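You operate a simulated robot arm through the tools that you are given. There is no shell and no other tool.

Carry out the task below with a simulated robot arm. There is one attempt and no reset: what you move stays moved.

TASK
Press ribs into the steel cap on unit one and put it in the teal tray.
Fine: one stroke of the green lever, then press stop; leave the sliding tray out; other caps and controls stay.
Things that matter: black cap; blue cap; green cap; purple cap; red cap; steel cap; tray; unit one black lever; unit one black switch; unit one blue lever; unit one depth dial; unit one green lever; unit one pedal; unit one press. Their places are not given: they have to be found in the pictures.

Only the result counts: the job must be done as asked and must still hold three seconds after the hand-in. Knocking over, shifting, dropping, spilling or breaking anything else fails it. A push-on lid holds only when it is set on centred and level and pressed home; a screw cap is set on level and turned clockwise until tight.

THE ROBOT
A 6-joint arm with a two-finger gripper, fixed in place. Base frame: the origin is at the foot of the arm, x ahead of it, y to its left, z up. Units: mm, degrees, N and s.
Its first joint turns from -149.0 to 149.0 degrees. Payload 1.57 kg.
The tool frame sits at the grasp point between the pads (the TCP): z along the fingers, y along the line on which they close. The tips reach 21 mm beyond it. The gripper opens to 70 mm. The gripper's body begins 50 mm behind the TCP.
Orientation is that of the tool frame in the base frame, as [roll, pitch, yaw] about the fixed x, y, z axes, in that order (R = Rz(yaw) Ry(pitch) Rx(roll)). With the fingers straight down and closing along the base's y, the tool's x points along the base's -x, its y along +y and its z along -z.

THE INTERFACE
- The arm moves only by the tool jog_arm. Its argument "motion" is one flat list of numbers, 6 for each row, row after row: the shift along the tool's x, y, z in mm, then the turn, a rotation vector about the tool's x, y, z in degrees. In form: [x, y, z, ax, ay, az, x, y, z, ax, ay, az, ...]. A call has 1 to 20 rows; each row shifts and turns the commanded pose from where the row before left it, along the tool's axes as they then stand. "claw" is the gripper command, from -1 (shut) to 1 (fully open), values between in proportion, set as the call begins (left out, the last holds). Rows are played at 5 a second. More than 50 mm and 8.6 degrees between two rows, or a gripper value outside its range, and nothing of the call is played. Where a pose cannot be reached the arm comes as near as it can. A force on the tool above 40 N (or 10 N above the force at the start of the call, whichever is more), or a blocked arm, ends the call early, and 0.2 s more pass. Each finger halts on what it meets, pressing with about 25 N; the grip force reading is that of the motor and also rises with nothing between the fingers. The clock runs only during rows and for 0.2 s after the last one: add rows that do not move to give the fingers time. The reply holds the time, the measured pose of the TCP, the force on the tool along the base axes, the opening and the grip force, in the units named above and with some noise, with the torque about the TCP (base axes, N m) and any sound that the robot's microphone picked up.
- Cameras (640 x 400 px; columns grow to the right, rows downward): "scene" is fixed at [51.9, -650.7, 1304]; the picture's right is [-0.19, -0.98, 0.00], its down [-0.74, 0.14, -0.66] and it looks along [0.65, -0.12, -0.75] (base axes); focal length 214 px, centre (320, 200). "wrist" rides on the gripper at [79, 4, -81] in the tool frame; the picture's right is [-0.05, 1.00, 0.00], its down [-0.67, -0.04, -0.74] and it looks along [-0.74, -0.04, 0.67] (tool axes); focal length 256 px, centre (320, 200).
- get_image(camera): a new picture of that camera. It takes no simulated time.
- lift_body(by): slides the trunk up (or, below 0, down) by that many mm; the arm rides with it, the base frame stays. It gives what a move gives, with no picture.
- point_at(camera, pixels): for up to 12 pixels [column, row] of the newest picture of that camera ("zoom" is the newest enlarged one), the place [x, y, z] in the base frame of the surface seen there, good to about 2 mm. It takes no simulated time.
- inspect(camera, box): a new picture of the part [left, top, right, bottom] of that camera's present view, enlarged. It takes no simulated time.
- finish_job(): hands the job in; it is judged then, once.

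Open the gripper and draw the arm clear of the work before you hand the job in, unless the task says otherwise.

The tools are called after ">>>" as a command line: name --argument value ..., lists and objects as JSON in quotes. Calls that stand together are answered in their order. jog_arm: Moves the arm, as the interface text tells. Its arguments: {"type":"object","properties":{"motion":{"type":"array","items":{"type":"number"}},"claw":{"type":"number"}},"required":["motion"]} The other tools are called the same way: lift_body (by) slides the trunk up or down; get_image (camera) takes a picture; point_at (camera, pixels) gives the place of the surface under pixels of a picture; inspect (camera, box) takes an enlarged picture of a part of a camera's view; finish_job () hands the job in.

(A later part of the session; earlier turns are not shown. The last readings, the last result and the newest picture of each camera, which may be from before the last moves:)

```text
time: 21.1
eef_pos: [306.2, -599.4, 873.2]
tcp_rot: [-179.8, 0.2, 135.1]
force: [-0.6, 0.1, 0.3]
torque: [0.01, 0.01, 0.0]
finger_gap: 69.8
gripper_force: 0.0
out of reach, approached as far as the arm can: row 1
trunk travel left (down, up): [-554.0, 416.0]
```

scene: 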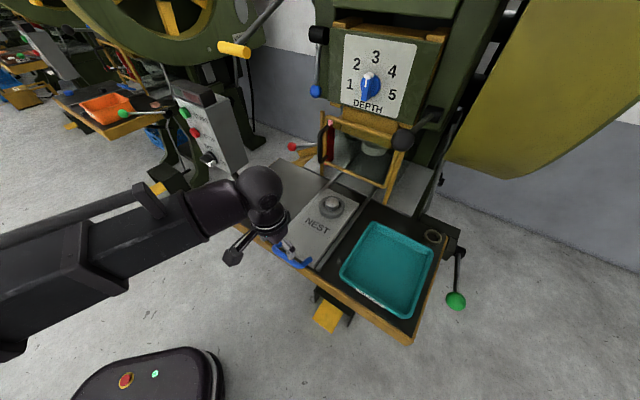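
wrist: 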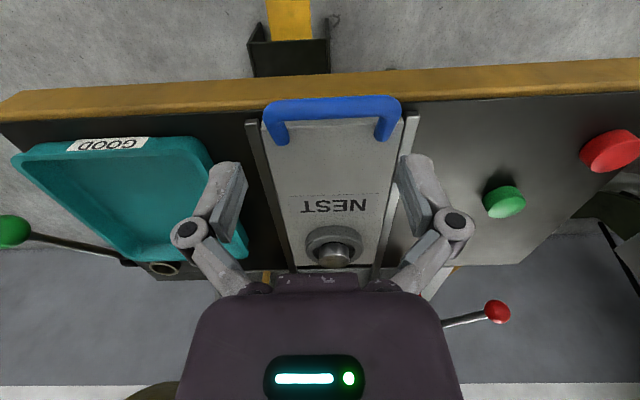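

The arm itself cannot change height; the trunk does that. I measure the plate's front edge behind the bar to check the hook gap.

>>> inspect --camera "wrist" --box '[290, 90, 380, 140]'

>>> point_at --camera "zoom" --pixels '[[320, 60], [320, 100], [320, 140], [320, 170], [320, 200], [320, 215], [320, 230], [320, 245], [320, 260], [320, 280], [320, 310]]'

```text
7.11 times, centred on (335, 115) of wrist
```

zoom: 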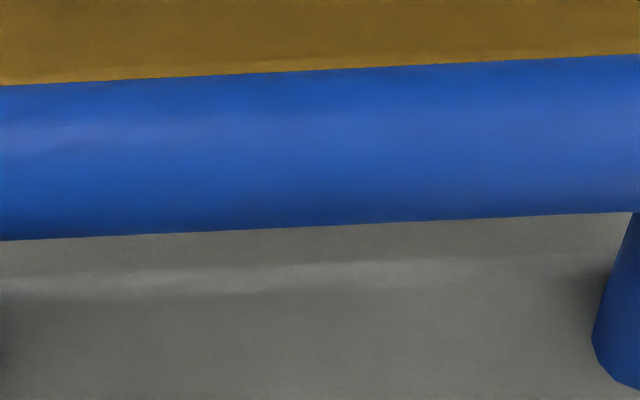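

```text
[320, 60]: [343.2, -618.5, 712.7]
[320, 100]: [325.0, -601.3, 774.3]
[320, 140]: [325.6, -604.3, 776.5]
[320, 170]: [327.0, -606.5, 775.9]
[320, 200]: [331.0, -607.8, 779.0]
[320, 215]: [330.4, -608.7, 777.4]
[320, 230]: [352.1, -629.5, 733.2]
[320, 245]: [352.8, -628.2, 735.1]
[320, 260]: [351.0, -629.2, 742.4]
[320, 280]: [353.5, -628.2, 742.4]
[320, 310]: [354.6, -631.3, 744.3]
```

The plate's front face is at u≈694, the bar's back at ≈669: a 25 mm gap, enough for closed fingers (15 mm) to hook for both push and pull. I close the fingers and move over the gap at u 681.5, v 197.

>>> jog_arm --motion '[-20.6, 5.1, 0, 0, 0, 0, -20.6, 5.2, 0, 0, 0, 0, 0, 0, 0, 0, 0, 0, 0, 0, 0, 0, 0, 0]' --claw -1

```text
time: 22.1
eef_pos: [343.4, -622.9, 873.2]
tcp_rot: [-179.8, 0.2, 135.1]
force: [-0.2, -0.3, -0.9]
torque: [0.02, -0.02, -0.05]
finger_gap: 0.0
gripper_force: 25.0
trunk travel left (down, up): [-554.0, 416.0]
```

TCP is at u 683, v 198. I lower 70 mm so the tips are just above the bar and check the alignment.

>>> lift_body --by -70

>>> get_image --camera "wrist"

>>> inspect --camera "scene" --box '[230, 190, 370, 290]'

```text
time: 23.2
eef_pos: [343.5, -621.8, 802.9]
tcp_rot: [-179.9, 0.3, 135.2]
force: [0.2, -0.3, -0.3]
torque: [0.02, -0.03, -0.01]
finger_gap: 0.0
gripper_force: 24.5
trunk travel left (down, up): [-484.0, 486.0]
```

```text
taken
```

wrist: 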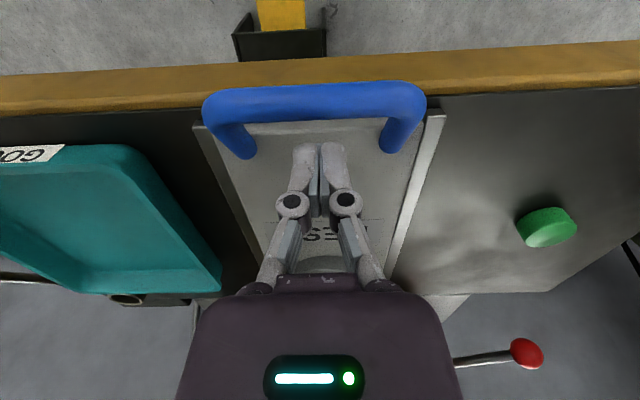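

```text
4.00 times, centred on (300, 240) of scene
```

zoom: 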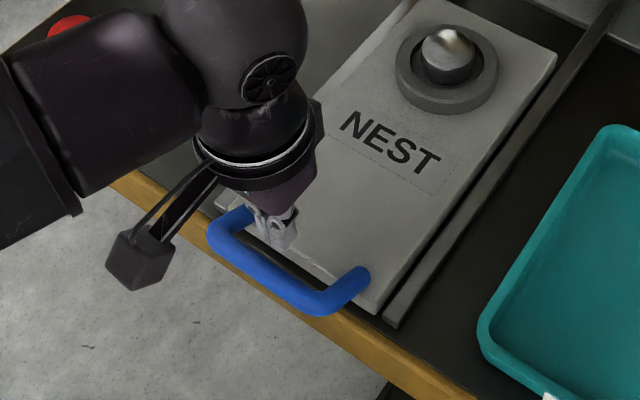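

The fingers (tip at (320,150)) look centred between the handle posts. I verify bar and plate-edge positions from this nearer view.

>>> point_at --camera "wrist" --pixels '[[280, 90], [280, 100], [280, 110], [280, 118], [280, 124], [280, 130], [280, 136], [365, 90], [365, 110], [365, 124], [235, 120], [398, 115]]'

>>> inspect --camera "wrist" --box '[200, 70, 440, 220]'

```text
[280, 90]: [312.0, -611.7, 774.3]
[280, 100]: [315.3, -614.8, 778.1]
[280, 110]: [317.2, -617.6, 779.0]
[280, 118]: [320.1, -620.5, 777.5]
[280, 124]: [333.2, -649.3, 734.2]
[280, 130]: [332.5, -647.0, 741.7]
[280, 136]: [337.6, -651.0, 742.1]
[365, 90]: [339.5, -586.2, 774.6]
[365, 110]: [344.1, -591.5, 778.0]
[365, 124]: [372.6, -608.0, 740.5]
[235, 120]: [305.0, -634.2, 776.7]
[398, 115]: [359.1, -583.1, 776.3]
```

```text
2.67 times, centred on (320, 145) of wrist
```

zoom: 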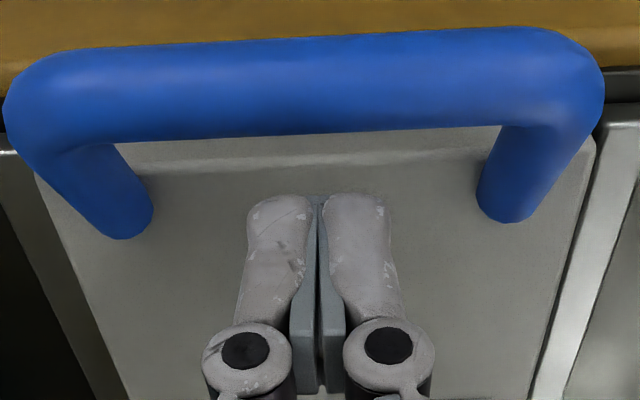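

Gap centre is u≈681.5; I shift 1 mm back and lower 54 mm into the gap (tips to z≈728, 9+ mm above the table).

>>> jog_arm --motion '[1.2, 0, 0, 0, 0, 0]'

>>> lift_body --by -25

>>> get_image --camera "wrist"

```text
time: 23.6
eef_pos: [343.2, -620.4, 803.1]
tcp_rot: [-180.0, 0.1, 135.1]
force: [0.6, 0.5, -0.6]
torque: [0.0, 0.01, -0.01]
finger_gap: 0.0
gripper_force: 25.1
trunk travel left (down, up): [-484.0, 486.0]
```

```text
time: 24.3
eef_pos: [343.6, -621.1, 777.1]
tcp_rot: [-180.0, 0.2, 135.1]
force: [0.2, 0.4, 0.0]
torque: [0.01, 0.01, 0.02]
finger_gap: 0.0
gripper_force: 24.9
trunk travel left (down, up): [-459.0, 511.0]
```

```text
taken
```

wrist: 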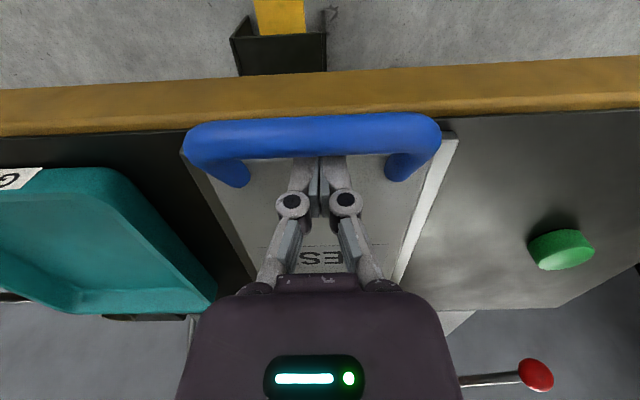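

No contact and the tips are behind the bar. I continue down 29 mm.

>>> lift_body --by -29

>>> get_image --camera "wrist"

```text
time: 25.1
eef_pos: [343.7, -620.0, 748.9]
tcp_rot: [-179.8, 0.1, 135.1]
force: [-0.2, -0.1, 1.1]
torque: [-0.05, -0.01, 0.01]
finger_gap: 0.1
gripper_force: 25.3
trunk travel left (down, up): [-430.0, 540.0]
```

```text
taken
```

wrist: 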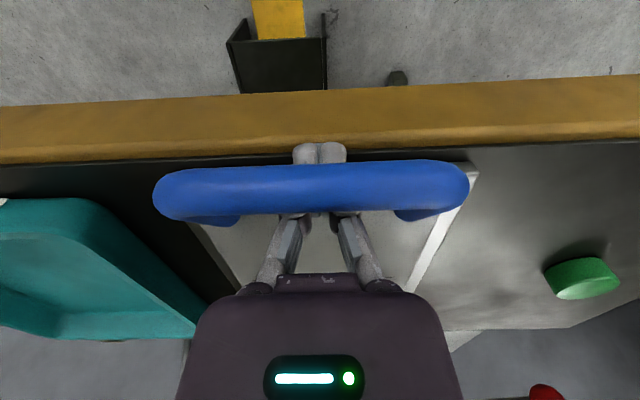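

Fingers are hooked between bar and plate without contact force. I push along +u in small steps, watching the force.

>>> jog_arm --motion '[-6, 0, 0, 0, 0, 0, -8, 0, 0, 0, 0, 0, -8, 0, 0, 0, 0, 0, -8, 0, 0, 0, 0, 0, -8, 0, 0, 0, 0, 0, 0, 0, 0, 0, 0, 0]'

>>> get_image --camera "wrist"

>>> inspect --camera "scene" --box '[230, 150, 390, 290]'

```text
time: 26.5
eef_pos: [369.5, -647.0, 749.3]
tcp_rot: [-180.0, 0.1, 135.1]
force: [-0.4, 0.0, -0.8]
torque: [0.0, -0.02, 0.04]
finger_gap: 0.4
gripper_force: 28.5
trunk travel left (down, up): [-430.0, 540.0]
```

```text
taken
```

wrist: 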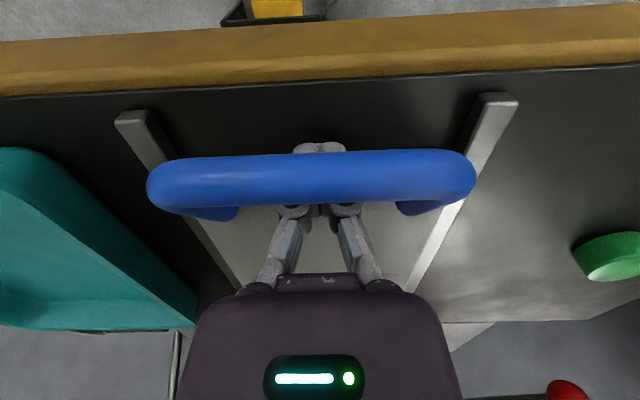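

```text
2.86 times, centred on (310, 220) of scene
```

zoom: 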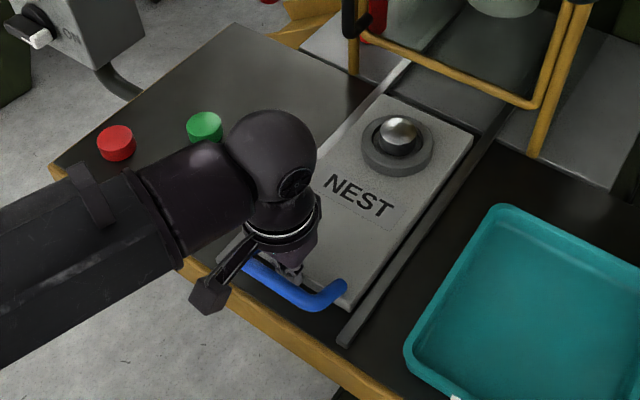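

The tray slides freely and the cap stays put. I continue pushing 100 mm.

>>> jog_arm --motion '[-10, 0, 0, 0, 0, 0, -10, 0, 0, 0, 0, 0, -10, 0, 0, 0, 0, 0, -10, 0, 0, 0, 0, 0, -10, 0, 0, 0, 0, 0, -10, 0, 0, 0, 0, 0, -10, 0, 0, 0, 0, 0, -10, 0, 0, 0, 0, 0, -10, 0, 0, 0, 0, 0, -10, 0, 0, 0, 0, 0, 0, 0, 0, 0, 0, 0]'

>>> get_image --camera "wrist"

>>> inspect --camera "scene" --box '[260, 110, 440, 260]'

```text
time: 28.9
eef_pos: [441.0, -717.6, 749.2]
tcp_rot: [-179.9, 0.1, 135.1]
force: [-0.1, 0.3, -0.4]
torque: [0.0, 0.01, 0.0]
finger_gap: 0.0
gripper_force: 28.8
trunk travel left (down, up): [-430.0, 540.0]
```

```text
taken
```

wrist: 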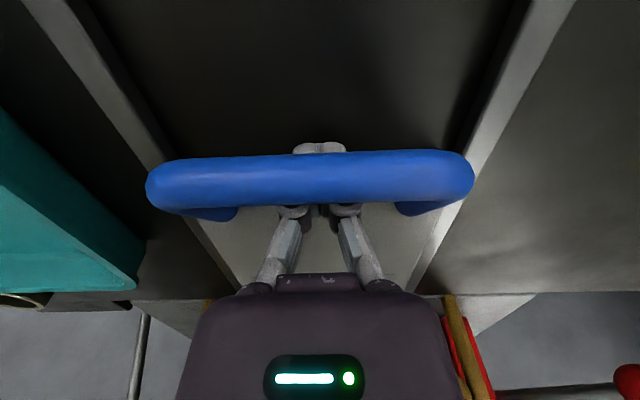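

```text
2.67 times, centred on (350, 185) of scene
```

zoom: 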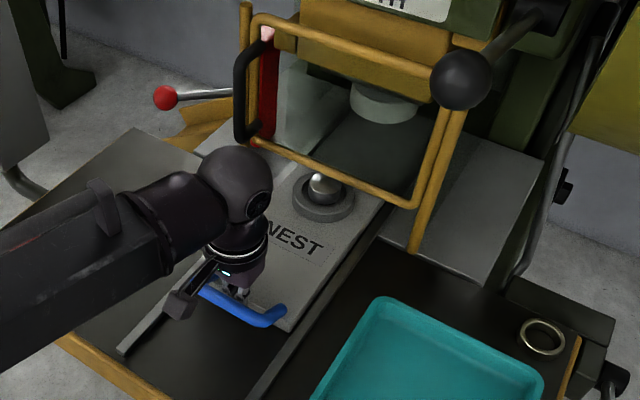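

The nest is approaching the guard's lower bar. I check the clearance between the cap's top and the bar before going under it.

>>> point_at --camera "zoom" --pixels '[[330, 171], [380, 192], [290, 155], [322, 182], [415, 205], [260, 145], [385, 108], [355, 92], [412, 105], [240, 90], [270, 85], [268, 130]]'

>>> inspect --camera "scene" --box '[320, 140, 400, 200]'

```text
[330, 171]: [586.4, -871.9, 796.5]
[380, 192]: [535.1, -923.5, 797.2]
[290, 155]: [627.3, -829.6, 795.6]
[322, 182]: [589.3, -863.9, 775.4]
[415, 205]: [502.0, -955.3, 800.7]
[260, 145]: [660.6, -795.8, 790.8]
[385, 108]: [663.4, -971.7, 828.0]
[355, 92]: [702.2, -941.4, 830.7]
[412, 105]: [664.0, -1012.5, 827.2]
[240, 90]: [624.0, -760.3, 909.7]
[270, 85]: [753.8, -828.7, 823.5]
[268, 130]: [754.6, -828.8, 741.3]
```

```text
6.67 times, centred on (360, 170) of scene
```

zoom: 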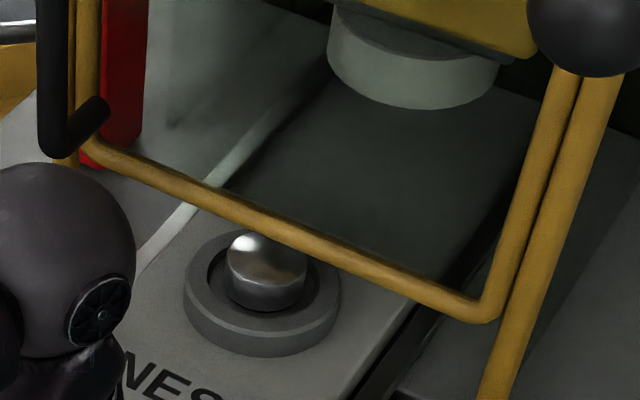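

Clearance is fine: bar at z≈790–797 (u≈1031) versus cap top ≈777. The punch's centre comes out near u≈1203, so I need ~312 mm travel; I must check that the robot's wrist won't meet the guard frame, so I measure the wrist and guard.

>>> get_image --camera "scene"

>>> inspect --camera "scene" --box '[260, 110, 440, 260]'

>>> point_at --camera "zoom" --pixels '[[270, 190], [255, 160], [225, 170], [268, 225], [262, 255], [240, 215], [330, 38], [430, 75], [250, 15], [290, 22], [460, 80], [435, 130]]'

```text
taken
```

scene: 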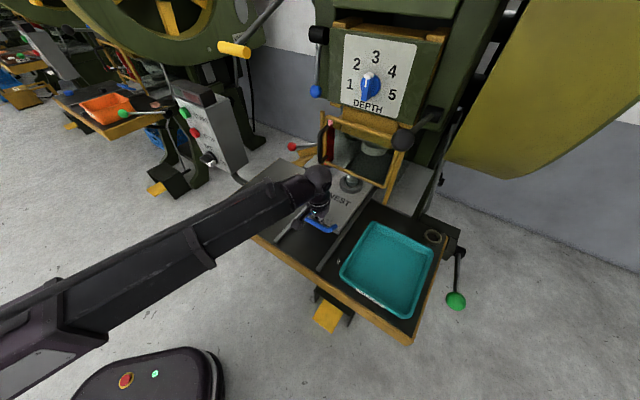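

```text
2.67 times, centred on (350, 185) of scene
```

zoom: 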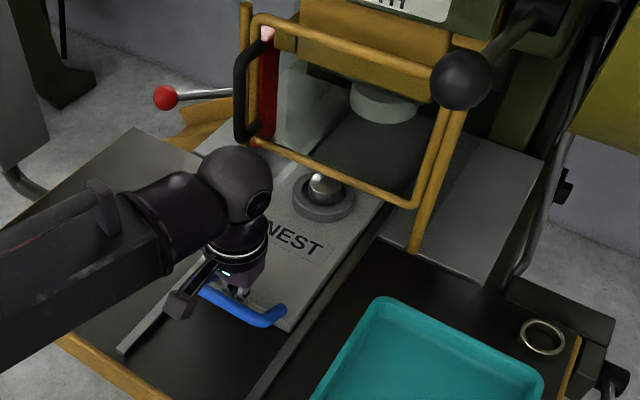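

```text
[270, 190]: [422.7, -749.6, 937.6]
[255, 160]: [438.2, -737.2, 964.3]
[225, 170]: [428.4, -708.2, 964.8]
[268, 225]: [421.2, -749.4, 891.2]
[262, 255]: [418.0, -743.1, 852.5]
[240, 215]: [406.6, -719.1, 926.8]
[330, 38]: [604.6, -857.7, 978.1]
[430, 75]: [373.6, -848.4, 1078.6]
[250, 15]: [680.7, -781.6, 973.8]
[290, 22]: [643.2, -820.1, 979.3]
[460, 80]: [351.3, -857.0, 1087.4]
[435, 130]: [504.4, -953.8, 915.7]
```

The wrist ball (radius ≈45 mm, z 890–975) would reach the guard frame (u≈1026–1037, z 787–984) if I stayed hooked behind the bar for the full travel. I'll lift out and push on the front of the bar instead.

>>> lift_body --by 62

>>> jog_arm --motion '[25, -2, 0, 0, 0, 0, 25, -1, 0, 0, 0, 0, 0, 0, 0, 0, 0, 0]'

>>> get_image --camera "wrist"

```text
time: 29.9
eef_pos: [440.7, -718.4, 811.1]
tcp_rot: [-179.9, 0.1, 135.1]
force: [-0.6, -0.3, 0.4]
torque: [0.04, -0.02, 0.0]
finger_gap: 0.0
gripper_force: 28.9
trunk travel left (down, up): [-492.0, 478.0]
```

```text
time: 30.7
eef_pos: [402.7, -683.2, 810.7]
tcp_rot: [-180.0, 0.2, 135.1]
force: [0.8, 0.3, 0.0]
torque: [0.0, 0.04, -0.03]
finger_gap: 0.0
gripper_force: 28.7
trunk travel left (down, up): [-492.0, 478.0]
```

```text
taken
```

wrist: 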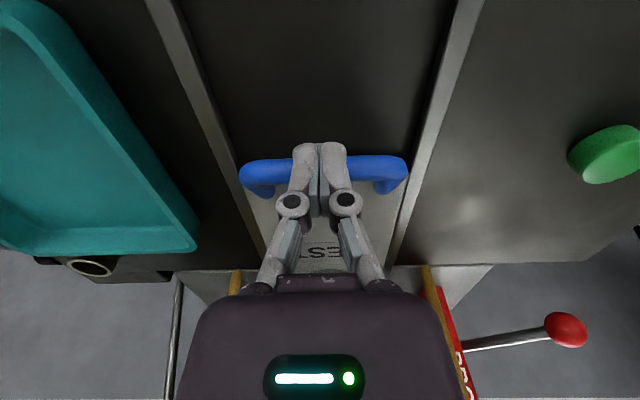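

TCP is at u≈768. I verify the bar's present position before lowering in front of it.

>>> point_at --camera "wrist" --pixels '[[275, 162], [275, 170], [275, 178], [370, 158], [370, 166], [370, 174], [250, 180], [400, 175]]'

```text
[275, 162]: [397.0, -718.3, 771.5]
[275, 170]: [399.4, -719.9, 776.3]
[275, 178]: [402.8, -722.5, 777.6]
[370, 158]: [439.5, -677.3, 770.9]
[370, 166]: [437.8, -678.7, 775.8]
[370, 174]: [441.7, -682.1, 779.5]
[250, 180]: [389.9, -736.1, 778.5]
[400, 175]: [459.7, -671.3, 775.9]
```

The bar's front is at u≈788, the finger's front face at ≈775: clear. I lower 58 mm in front of the bar.

>>> lift_body --by -58

>>> jog_arm --motion '[-6, 0, 0, 0, 0, 0, -8, 0, 0, 0, 0, 0, -10, 0, 0, 0, 0, 0, -10, 0, 0, 0, 0, 0, -10, 0, 0, 0, 0, 0, -10, 0, 0, 0, 0, 0, -10, 0, 0, 0, 0, 0, -10, 0, 0, 0, 0, 0, -10, 0, 0, 0, 0, 0, -10, 0, 0, 0, 0, 0, 0, 0, 0, 0, 0, 0]'

>>> get_image --camera "wrist"

>>> inspect --camera "scene" --box '[260, 110, 440, 260]'

```text
time: 31.7
eef_pos: [403.3, -684.9, 753.2]
tcp_rot: [-179.9, 0.2, 135.1]
force: [0.8, 0.3, -0.8]
torque: [-0.03, 0.0, 0.0]
finger_gap: 0.1
gripper_force: 28.5
trunk travel left (down, up): [-434.0, 536.0]
```

```text
time: 34.1
eef_pos: [469.3, -751.7, 753.0]
tcp_rot: [179.9, 0.2, 135.1]
force: [0.1, -0.2, -0.6]
torque: [0.0, -0.01, -0.02]
finger_gap: 0.1
gripper_force: 28.8
trunk travel left (down, up): [-434.0, 536.0]
```

```text
taken
```

wrist: 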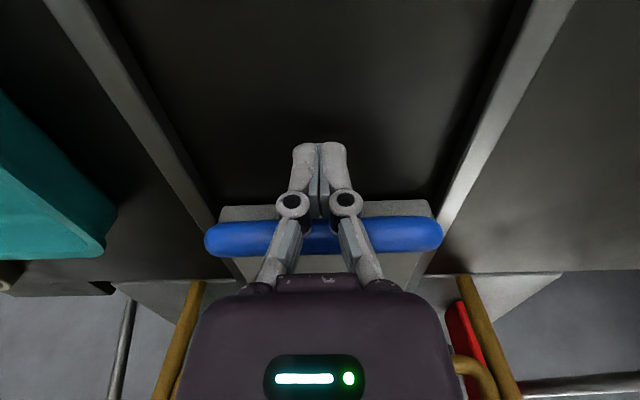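

```text
2.67 times, centred on (350, 185) of scene
```

zoom: 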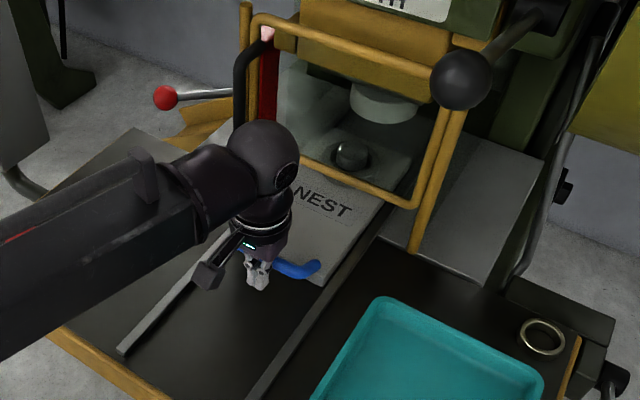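

Travel is about 218 mm; the cap has passed under the guard and stands in the nest. I push another 60 mm carefully.

>>> jog_arm --motion '[-10, 0, 0, 0, 0, 0, -10, 0, 0, 0, 0, 0, -10, 0, 0, 0, 0, 0, -10, 0, 0, 0, 0, 0, -10, 0, 0, 0, 0, 0, -10, 0, 0, 0, 0, 0, 0, 0, 0, 0, 0, 0]'

>>> get_image --camera "wrist"

>>> inspect --camera "scene" --box '[280, 100, 420, 230]'

```text
time: 35.7
eef_pos: [510.9, -795.2, 752.5]
tcp_rot: [-180.0, 0.2, 135.0]
force: [-0.4, 0.2, 0.0]
torque: [0.03, -0.02, -0.04]
finger_gap: 0.0
gripper_force: 28.6
trunk travel left (down, up): [-434.0, 536.0]
```

```text
taken
```

wrist: 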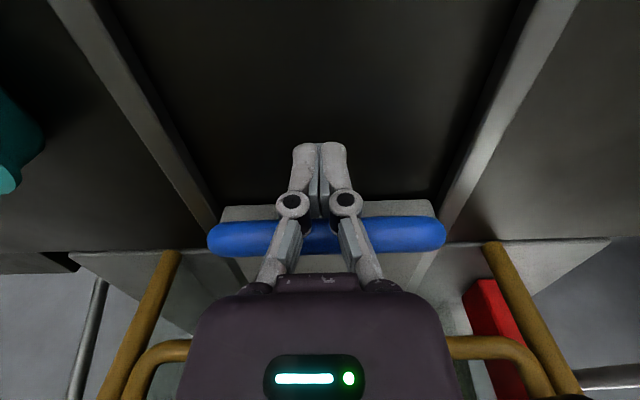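

```text
3.08 times, centred on (350, 165) of scene
```

zoom: 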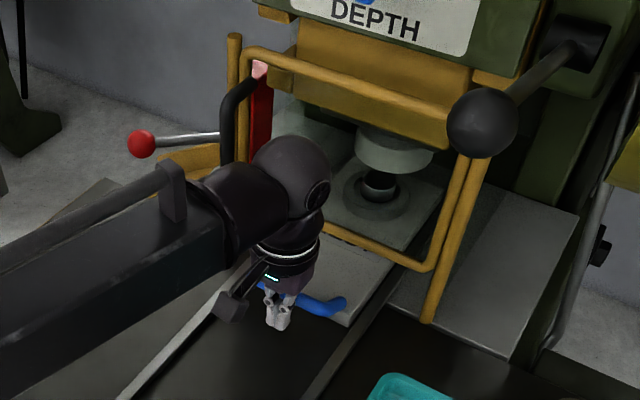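

Travel ≈278 mm; the nest is nearly beneath the punch. I push on in 5 mm rows, 20 mm more.

>>> jog_arm --motion '[-5, 0, 0, 0, 0, 0, -5, 0, 0, 0, 0, 0, -5, 0, 0, 0, 0, 0, -5, 0, 0, 0, 0, 0, 0, 0, 0, 0, 0, 0]'

>>> inspect --camera "scene" --box '[330, 120, 410, 190]'

```text
time: 36.9
eef_pos: [526.0, -806.9, 753.5]
tcp_rot: [-180.0, 0.2, 135.1]
force: [-0.8, -0.4, -0.7]
torque: [-0.04, 0.01, 0.01]
finger_gap: 0.0
gripper_force: 28.8
trunk travel left (down, up): [-434.0, 536.0]
```

```text
5.71 times, centred on (370, 155) of scene
```

zoom: 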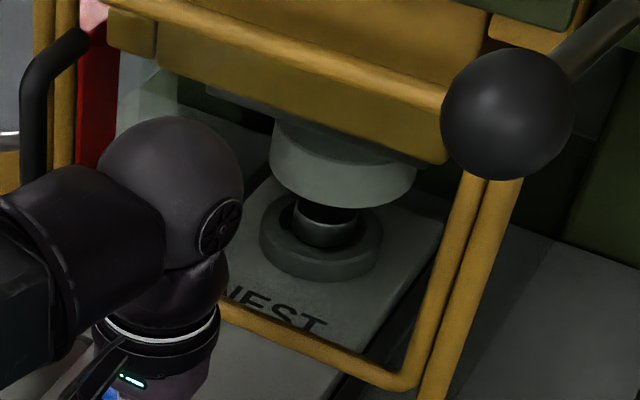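

Travel ≈297 mm; no stop yet. I measure the punch's lower rim and nest ring in this view to judge how they line up.

>>> point_at --camera "zoom" --pixels '[[275, 170], [290, 188], [310, 200], [340, 205], [370, 202], [395, 192], [410, 180], [340, 150], [300, 150], [390, 160]]'

>>> point_at --camera "zoom" --pixels '[[270, 240], [285, 258], [320, 264], [350, 260], [372, 245], [320, 240], [320, 225], [345, 235], [264, 225], [380, 225]]'

```text
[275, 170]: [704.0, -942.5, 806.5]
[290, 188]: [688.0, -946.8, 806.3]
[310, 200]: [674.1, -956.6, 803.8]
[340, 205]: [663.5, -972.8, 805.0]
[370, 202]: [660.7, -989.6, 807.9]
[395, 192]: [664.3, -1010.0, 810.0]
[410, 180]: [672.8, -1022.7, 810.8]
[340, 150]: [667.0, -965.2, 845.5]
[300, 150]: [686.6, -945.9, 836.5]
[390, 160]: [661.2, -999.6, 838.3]
```

```text
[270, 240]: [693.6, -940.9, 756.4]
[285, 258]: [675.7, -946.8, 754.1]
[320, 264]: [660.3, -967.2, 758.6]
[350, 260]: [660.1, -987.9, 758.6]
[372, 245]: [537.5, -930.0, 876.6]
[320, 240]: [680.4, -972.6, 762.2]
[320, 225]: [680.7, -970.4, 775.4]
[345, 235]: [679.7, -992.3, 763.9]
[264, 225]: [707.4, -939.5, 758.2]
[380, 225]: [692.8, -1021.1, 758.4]
```

Punch centre fits u≈1201, v≈199; nest centre u≈1189, v≈197. About 12 mm remain; I push in 3 mm rows watching for the end stop.

>>> jog_arm --motion '[-3, 0, 0, 0, 0, 0, -3, 0, 0, 0, 0, 0, -3, 0, 0, 0, 0, 0, -3, 0, 0, 0, 0, 0, 0, 0, 0, 0, 0, 0]'

>>> inspect --camera "scene" --box '[330, 120, 410, 190]'

```text
time: 38.1
eef_pos: [533.9, -814.8, 752.9]
tcp_rot: [-179.9, 0.2, 135.0]
force: [-2.3, 1.1, -2.1]
torque: [-0.03, -0.02, 0.0]
finger_gap: 6.0
gripper_force: 28.3
trunk travel left (down, up): [-434.0, 536.0]
```

```text
5.71 times, centred on (370, 155) of scene
```

zoom: 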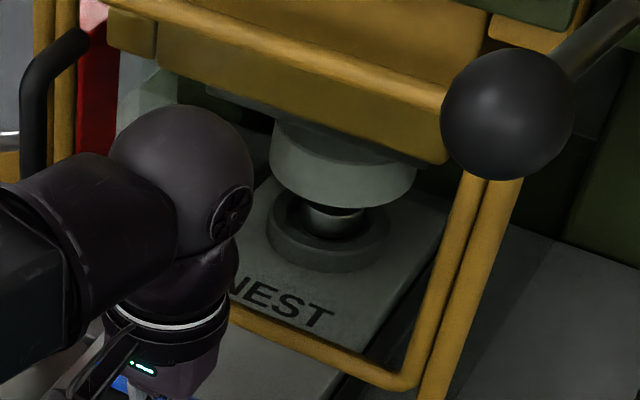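

The finger gap rose to 6 mm with small force, suggesting the tray met its end stop. I measure the nest ring again.

>>> point_at --camera "zoom" --pixels '[[275, 230], [290, 245], [310, 254], [330, 256], [355, 252], [375, 240], [345, 222], [300, 235], [268, 212], [386, 215]]'

>>> get_image --camera "wrist"

```text
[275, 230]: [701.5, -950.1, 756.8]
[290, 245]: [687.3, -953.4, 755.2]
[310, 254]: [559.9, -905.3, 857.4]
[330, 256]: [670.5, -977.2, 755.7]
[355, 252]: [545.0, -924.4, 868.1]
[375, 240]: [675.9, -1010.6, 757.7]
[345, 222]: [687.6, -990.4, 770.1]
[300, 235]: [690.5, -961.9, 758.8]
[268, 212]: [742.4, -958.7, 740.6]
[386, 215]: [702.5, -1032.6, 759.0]
```

```text
taken
```

wrist: 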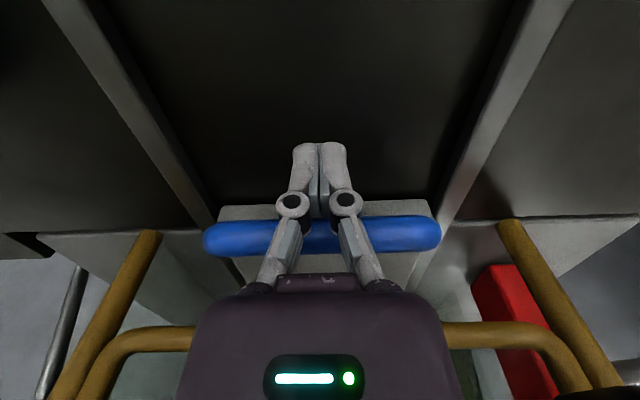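

The nest centre is now u≈1202, v≈198: aligned with the punch (1201,199). A gentle 2 mm further nudge will confirm the end stop.

>>> jog_arm --motion '[-2, 0, 0, 0, 0, 0, 0, 0, 0, 0, 0, 0]'

```text
time: 38.7
eef_pos: [534.0, -815.1, 753.8]
tcp_rot: [180.0, 0.1, 135.2]
force: [-16.7, 22.7, -15.5]
torque: [-0.33, -0.13, 0.16]
finger_gap: 5.8
gripper_force: 28.3
trunk travel left (down, up): [-434.0, 536.0]
```

The force rose to ~28 N against motion with no movement: the tray is home against its stop. I back off and lift away.

>>> jog_arm --motion '[5, 0, 0, 0, 0, 0, 10, 0, 0, 0, 0, 0, 15, 0, 0, 0, 0, 0, 20, 0, 0, 0, 0, 0, 0, 0, 0, 0, 0, 0]'

>>> inspect --camera "scene" --box '[300, 110, 420, 220]'

```text
time: 39.9
eef_pos: [500.1, -781.8, 753.6]
tcp_rot: [-180.0, 0.2, 135.1]
force: [0.6, 0.5, 0.5]
torque: [-0.02, -0.01, 0.02]
finger_gap: 0.2
gripper_force: 28.2
trunk travel left (down, up): [-434.0, 536.0]
```

```text
3.64 times, centred on (360, 165) of scene
```

zoom: 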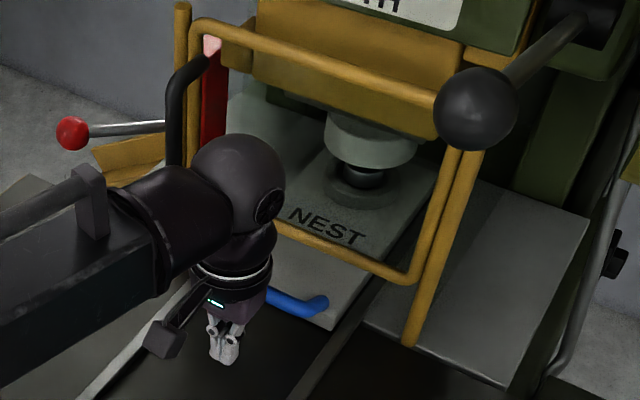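

The tray stays in at the stop. Next I look at the console lamps up close; first back away from the machine and raise.

>>> jog_arm --motion '[46, 0, 0, 0, 0, 0, 46, 0, 0, 0, 0, 0, 46, 0, 0, 0, 0, 0, 46, 0, 0, 0, 0, 0, 46, 0, 0, 0, 0, 0, 46, 0, 0, 0, 0, 0, 0, 0, 0, 0, 0, 0]'

>>> lift_body --by 266

```text
time: 41.5
eef_pos: [305.6, -586.1, 754.3]
tcp_rot: [-180.0, 0.2, 135.1]
force: [-0.2, -0.1, 0.1]
torque: [0.0, 0.01, -0.02]
finger_gap: 0.1
gripper_force: 28.9
trunk travel left (down, up): [-434.0, 536.0]
```

```text
time: 44.2
eef_pos: [305.9, -587.3, 1019.4]
tcp_rot: [-179.9, 0.2, 135.1]
force: [-0.1, -0.5, 0.3]
torque: [-0.01, -0.02, -0.01]
finger_gap: 0.0
gripper_force: 28.4
trunk travel left (down, up): [-700.0, 270.0]
```

Now I move sideways (−v) about 450 mm to stand in front of the console.

>>> jog_arm --motion '[0, 45, 0, 0, 0, 0, 0, 45, 0, 0, 0, 0, 0, 45, 0, 0, 0, 0, 0, 45, 0, 0, 0, 0, 0, 45, 0, 0, 0, 0, 0, 45, 0, 0, 0, 0, 0, 45, 0, 0, 0, 0, 0, 45, 0, 0, 0, 0, 0, 45, 0, 0, 0, 0, 0, 45, 0, 0, 0, 0, 0, 0, 0, 0, 0, 0]'

>>> get_image --camera "wrist"

>>> get_image --camera "scene"

```text
time: 46.6
eef_pos: [626.0, -269.4, 1019.5]
tcp_rot: [-179.9, 0.2, 135.0]
force: [0.4, 0.0, 0.0]
torque: [0.0, -0.01, 0.01]
finger_gap: 0.1
gripper_force: 29.1
trunk travel left (down, up): [-700.0, 270.0]
```

```text
taken
```

wrist: 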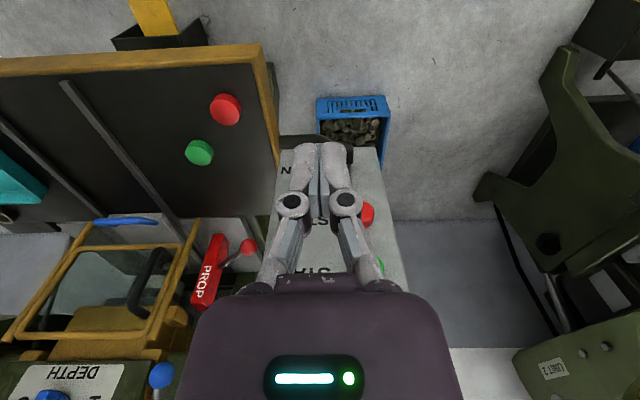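

```text
taken
```

scene: 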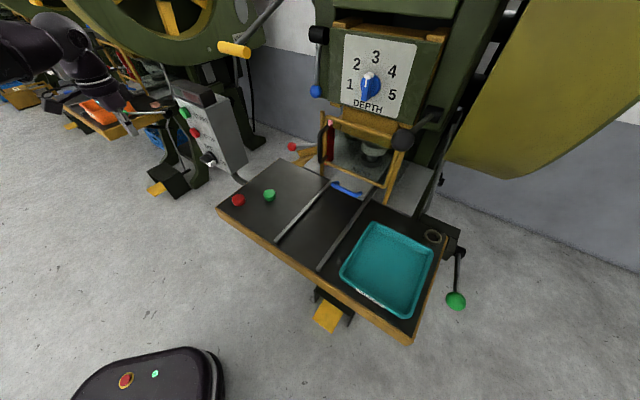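

The console is behind the fingers in the wrist view; the scene view is unobstructed. I enlarge the lamps there.

>>> inspect --camera "scene" --box '[168, 78, 228, 118]'

>>> inspect --camera "scene" --box '[20, 20, 110, 90]'

>>> inspect --camera "scene" --box '[310, 110, 430, 200]'

```text
10.00 times, centred on (198, 98) of scene
```

zoom: 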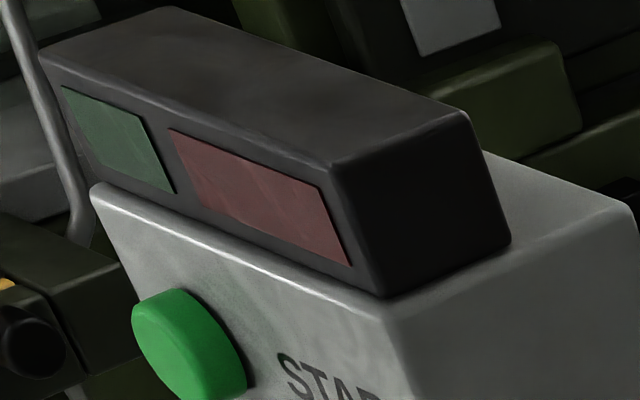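

```text
5.71 times, centred on (65, 55) of scene
```

zoom: 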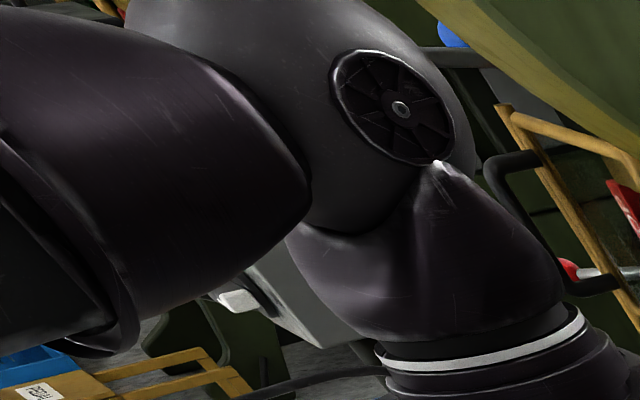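

```text
4.44 times, centred on (370, 155) of scene
```

zoom: 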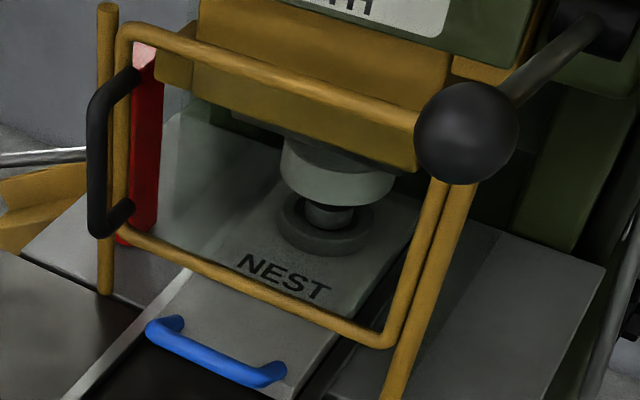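

Both lamps are dark, so unit one isn't running and START has to be pressed before the stroke. To reach the STOP button (below START) a tilted tool is better, so I test an 8° tilt here in free space.

>>> jog_arm --motion '[0, 0, 0, 0, -8, 0, 0, 0, 0, 0, 0, 0]'

```text
time: 47.2
eef_pos: [625.1, -270.1, 1020.2]
tcp_rot: [-180.0, 8.3, 135.1]
force: [0.4, -0.2, 1.1]
torque: [-0.02, -0.01, 0.0]
finger_gap: 0.0
gripper_force: 29.0
trunk travel left (down, up): [-700.0, 270.0]
```

The tilt works (pitch 8.3°, pointing toward +u). I tilt further by 32° to see how it behaves.

>>> jog_arm --motion '[0, 0, 0, 0, -8, 0, 0, 0, 0, 0, -8, 0, 0, 0, 0, 0, -8, 0, 0, 0, 0, 0, -8, 0, 0, 0, 0, 0, 0, 0]'

>>> get_image --camera "wrist"

>>> get_image --camera "scene"

```text
time: 48.4
eef_pos: [625.0, -267.9, 1062.3]
tcp_rot: [-179.8, 40.2, 135.2]
force: [-0.6, -0.3, -0.2]
torque: [0.0, 0.02, 0.0]
finger_gap: 0.1
gripper_force: 28.7
out of reach, approached as far as the arm can: row 1, 2, 3, 4
trunk travel left (down, up): [-700.0, 270.0]
```

```text
taken
```

wrist: 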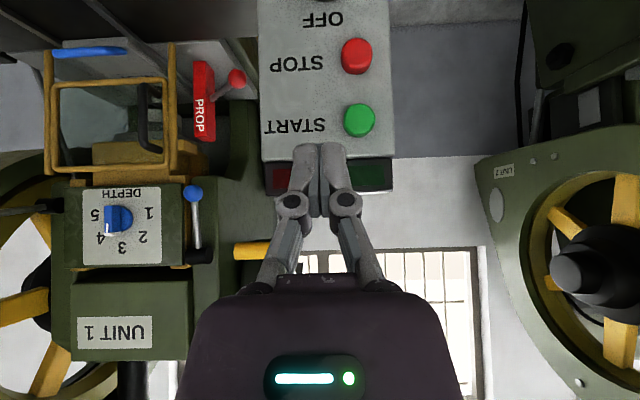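

```text
taken
```

scene: 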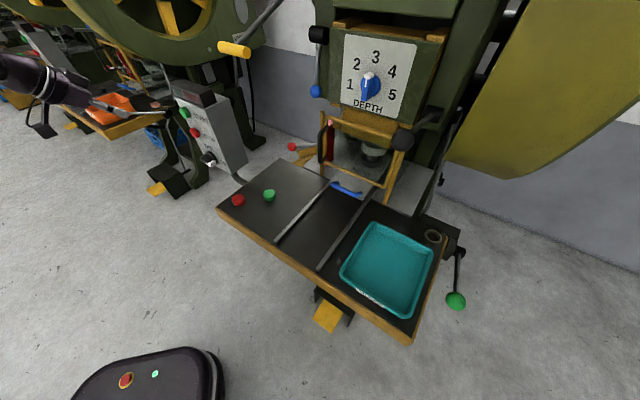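

UNIT 1 is confirmed on the teal-tray press, and the tilt raises the TCP by 43 mm as expected of a wrist pitch joint. I measure both buttons and the console face from this view.

>>> inspect --camera "wrist" --box '[250, 0, 410, 200]'

>>> point_at --camera "wrist" --pixels '[[359, 120], [348, 120], [370, 120], [359, 108], [359, 132], [356, 56], [345, 56], [367, 56], [356, 44], [356, 68], [300, 90], [325, 95]]'

```text
2.00 times, centred on (330, 100) of wrist
```

zoom: 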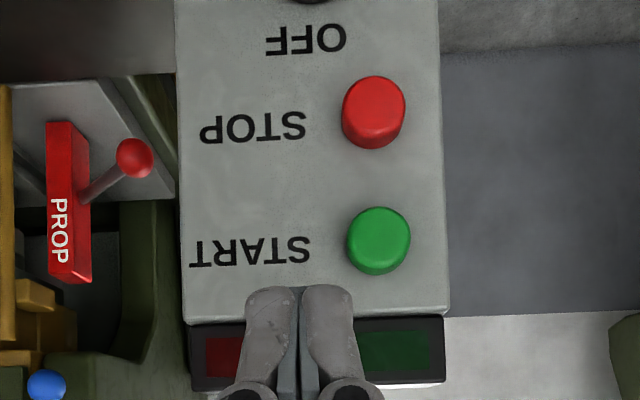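

```text
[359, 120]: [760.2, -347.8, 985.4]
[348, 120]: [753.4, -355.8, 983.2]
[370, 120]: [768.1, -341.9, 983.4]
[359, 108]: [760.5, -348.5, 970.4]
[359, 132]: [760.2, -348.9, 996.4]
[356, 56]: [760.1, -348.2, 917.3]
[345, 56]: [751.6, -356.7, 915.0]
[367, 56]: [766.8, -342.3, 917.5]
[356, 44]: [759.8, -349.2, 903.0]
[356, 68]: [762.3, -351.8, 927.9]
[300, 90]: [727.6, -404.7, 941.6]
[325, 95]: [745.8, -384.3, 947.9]
```

START centre: u 784, v -291.5, z 984; STOP: u 784, v -291, z 916; console face at u 801. I move the tilted fingers to just in front of START (25 mm short), still above it.

>>> jog_arm --motion '[-27.66, 12.83, 23.35, 0, 0, 0, -27.66, 12.83, 23.35, 0, 0, 0, -27.66, 12.83, 23.35, 0, 0, 0, 0, 0, 0, 0, 0, 0]'

>>> get_image --camera "wrist"

```text
time: 49.4
eef_pos: [730.8, -319.2, 1062.8]
tcp_rot: [-179.9, 40.2, 135.0]
force: [-0.6, -0.4, 0.1]
torque: [-0.02, 0.0, -0.01]
finger_gap: 0.1
gripper_force: 28.7
trunk travel left (down, up): [-700.0, 270.0]
```

```text
taken
```

wrist: 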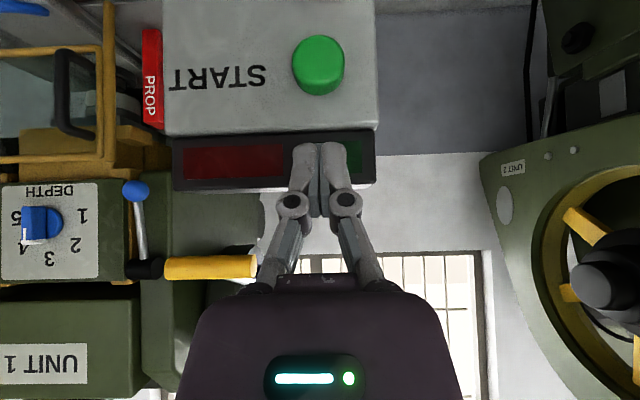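

TCP u 742.5, v -291: aligned with START. I lower 67 mm so the fingertip faces its centre.

>>> lift_body --by -67

>>> get_image --camera "wrist"

>>> inspect --camera "scene" --box '[120, 60, 260, 180]'

```text
time: 50.4
eef_pos: [731.5, -318.8, 996.6]
tcp_rot: [-179.9, 40.3, 135.1]
force: [0.3, 0.1, 0.1]
torque: [-0.04, 0.01, -0.01]
finger_gap: 0.0
gripper_force: 28.7
trunk travel left (down, up): [-633.0, 337.0]
```

```text
taken
```

wrist: 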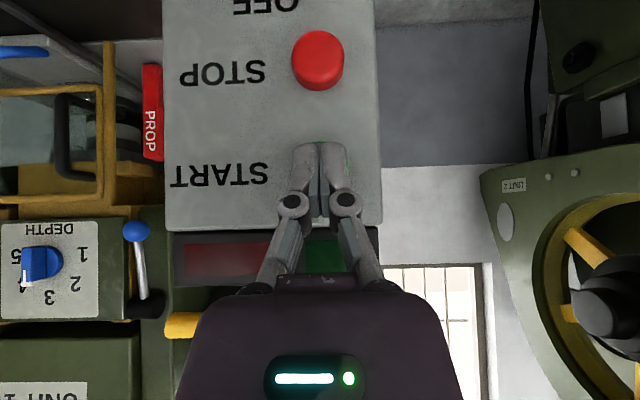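

```text
3.33 times, centred on (190, 120) of scene
```

zoom: 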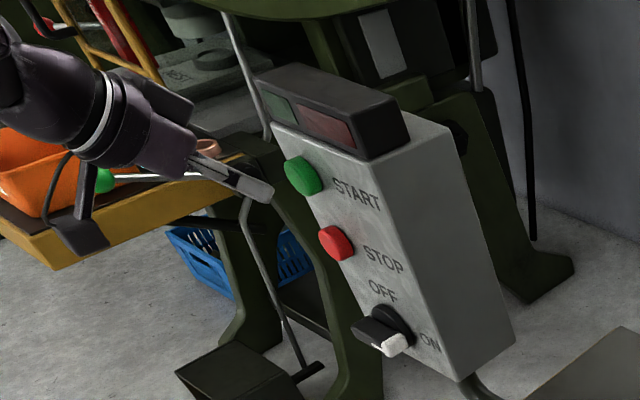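

Fingertip and START are aligned. I advance 24 mm along +u, ending at about first contact.

>>> jog_arm --motion '[-6.88, 0, 5.8, 0, 0, 0, -6.88, 0, 5.8, 0, 0, 0, -2.29, 0, 1.94, 0, 0, 0, -2.29, 0, 1.94, 0, 0, 0]'

```text
time: 51.4
eef_pos: [747.0, -336.1, 996.1]
tcp_rot: [-179.9, 40.1, 135.1]
force: [-0.6, 0.3, -0.5]
torque: [-0.03, -0.01, -0.01]
finger_gap: 6.0
gripper_force: 28.9
trunk travel left (down, up): [-633.0, 337.0]
```

Contact seems to have begun (gap reading changed). I press 2 mm at a time.

>>> jog_arm --motion '[-1.53, 0, 1.29, 0, 0, 0, -1.53, 0, 1.29, 0, 0, 0]'

>>> inspect --camera "scene" --box '[160, 75, 240, 135]'

```text
time: 52.0
eef_pos: [750.9, -338.2, 995.4]
tcp_rot: [-180.0, 40.0, 135.1]
force: [-1.3, 3.0, -1.2]
torque: [0.05, 0.06, 0.05]
finger_gap: 6.0
gripper_force: 28.6
trunk travel left (down, up): [-633.0, 337.0]
heard: click
```

```text
6.67 times, centred on (200, 105) of scene
```

zoom: 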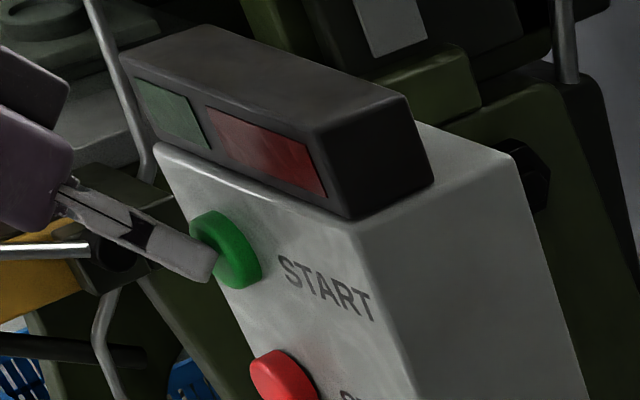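

Heard a click: START was pressed. I back off and check for a running sound and the lamps.

>>> jog_arm --motion '[3.82, 0, -3.22, 0, 0, 0, 7.64, 0, -6.45, 0, 0, 0, 7.64, 0, -6.45, 0, 0, 0, 0, 0, 0, 0, 0, 0, 0, 0, 0, 0, 0, 0, 0, 0, 0, 0, 0, 0]'

>>> inspect --camera "scene" --box '[160, 75, 240, 135]'

>>> get_image --camera "wrist"

```text
time: 53.4
eef_pos: [732.2, -320.6, 997.1]
tcp_rot: [-179.9, 40.2, 135.0]
force: [0.6, -0.7, 0.3]
torque: [0.0, -0.01, 0.0]
finger_gap: 0.0
gripper_force: 28.6
trunk travel left (down, up): [-633.0, 337.0]
```

```text
6.67 times, centred on (200, 105) of scene
```

zoom: 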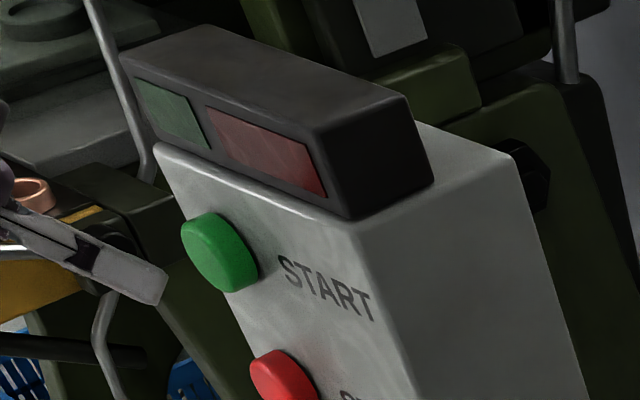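

```text
taken
```

wrist: 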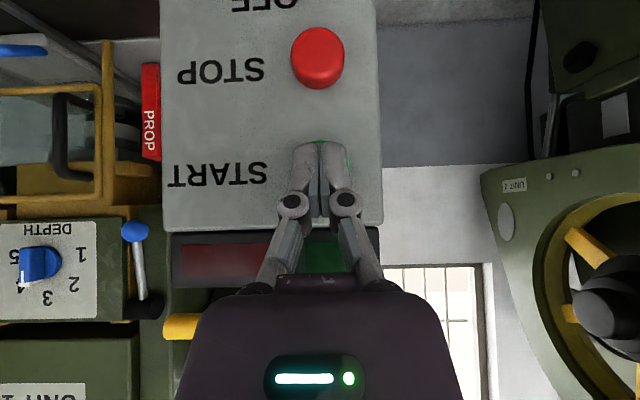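

No hum and no evident lamp change. I compare the lamps at the same enlargement as before the press.

>>> inspect --camera "scene" --box '[168, 78, 228, 118]'

>>> inspect --camera "scene" --box '[170, 85, 250, 175]'

>>> inspect --camera "scene" --box '[310, 0, 470, 130]'

```text
10.00 times, centred on (198, 98) of scene
```

zoom: 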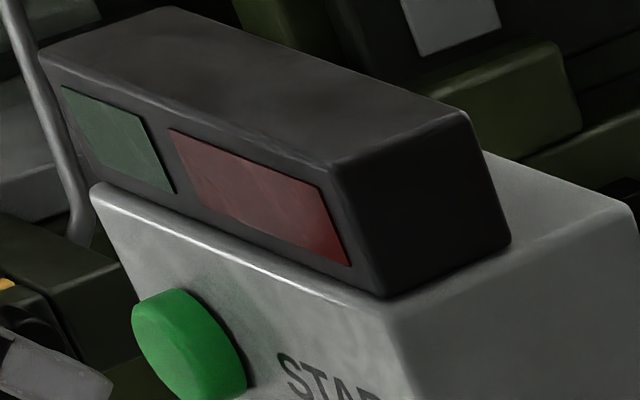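

```text
4.44 times, centred on (210, 130) of scene
```

zoom: 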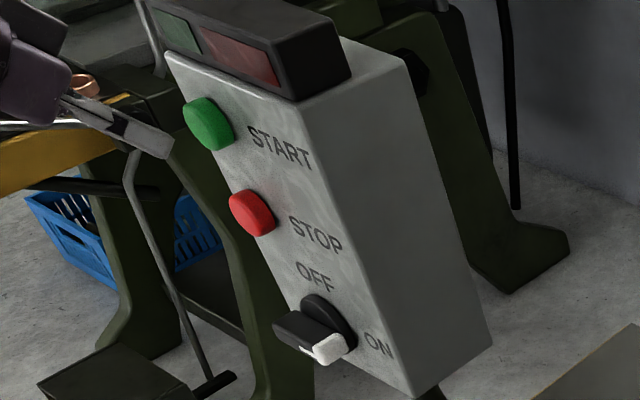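

```text
3.08 times, centred on (390, 65) of scene
```

zoom: 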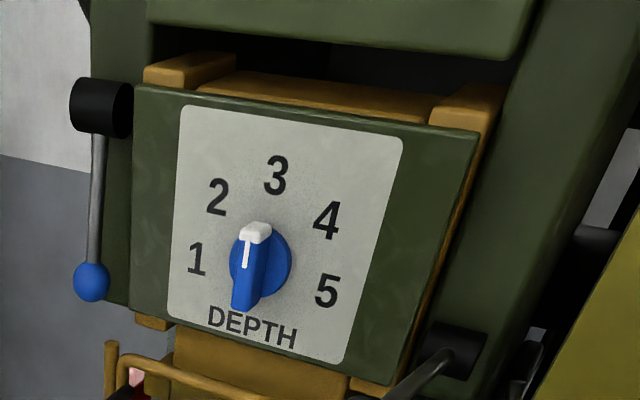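

The comparison is inconclusive. I return to exactly the earlier viewing height (z 1063) to compare the lamps in the same wrist view.

>>> lift_body --by 66

>>> get_image --camera "wrist"

>>> inspect --camera "wrist" --box '[160, 120, 390, 200]'

```text
time: 54.5
eef_pos: [731.9, -321.8, 1061.7]
tcp_rot: [-179.9, 40.0, 135.1]
force: [-0.2, -0.2, -0.5]
torque: [0.04, 0.01, -0.02]
finger_gap: 0.2
gripper_force: 28.7
trunk travel left (down, up): [-699.0, 271.0]
```

```text
taken
```

wrist: 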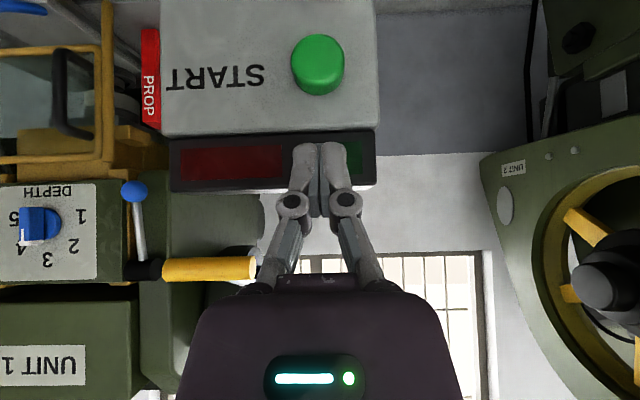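

```text
2.78 times, centred on (275, 160) of wrist
```

zoom: 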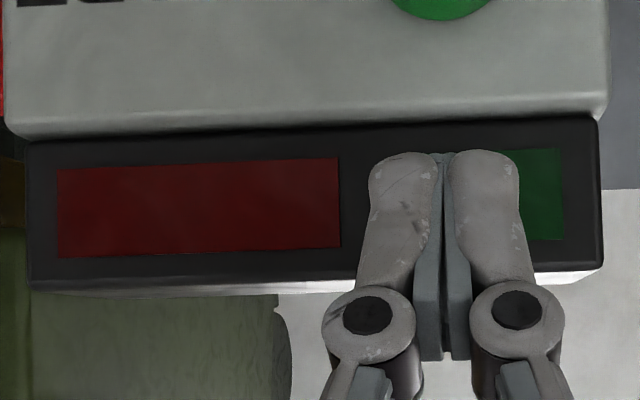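

The lamps are unchanged (dark), so they tell nothing about running; the button did click. I now go to the green lever: back away from the console first.

>>> jog_arm --motion '[24.8, 0, -21, 0, 0, 0, 24.8, 0, -21, 0, 0, 0, 0, 0, 0, 0, 0, 0]'

>>> lift_body --by -150

```text
time: 55.3
eef_pos: [687.9, -275.7, 1061.5]
tcp_rot: [-179.9, 40.1, 135.1]
force: [-0.3, 0.2, 1.4]
torque: [-0.01, 0.03, 0.02]
finger_gap: 0.0
gripper_force: 28.5
trunk travel left (down, up): [-699.0, 271.0]
```

```text
time: 57.0
eef_pos: [686.8, -275.3, 911.2]
tcp_rot: [-180.0, 40.1, 135.2]
force: [0.5, 0.7, 0.3]
torque: [0.01, 0.0, 0.0]
finger_gap: 0.1
gripper_force: 28.7
trunk travel left (down, up): [-549.0, 421.0]
```

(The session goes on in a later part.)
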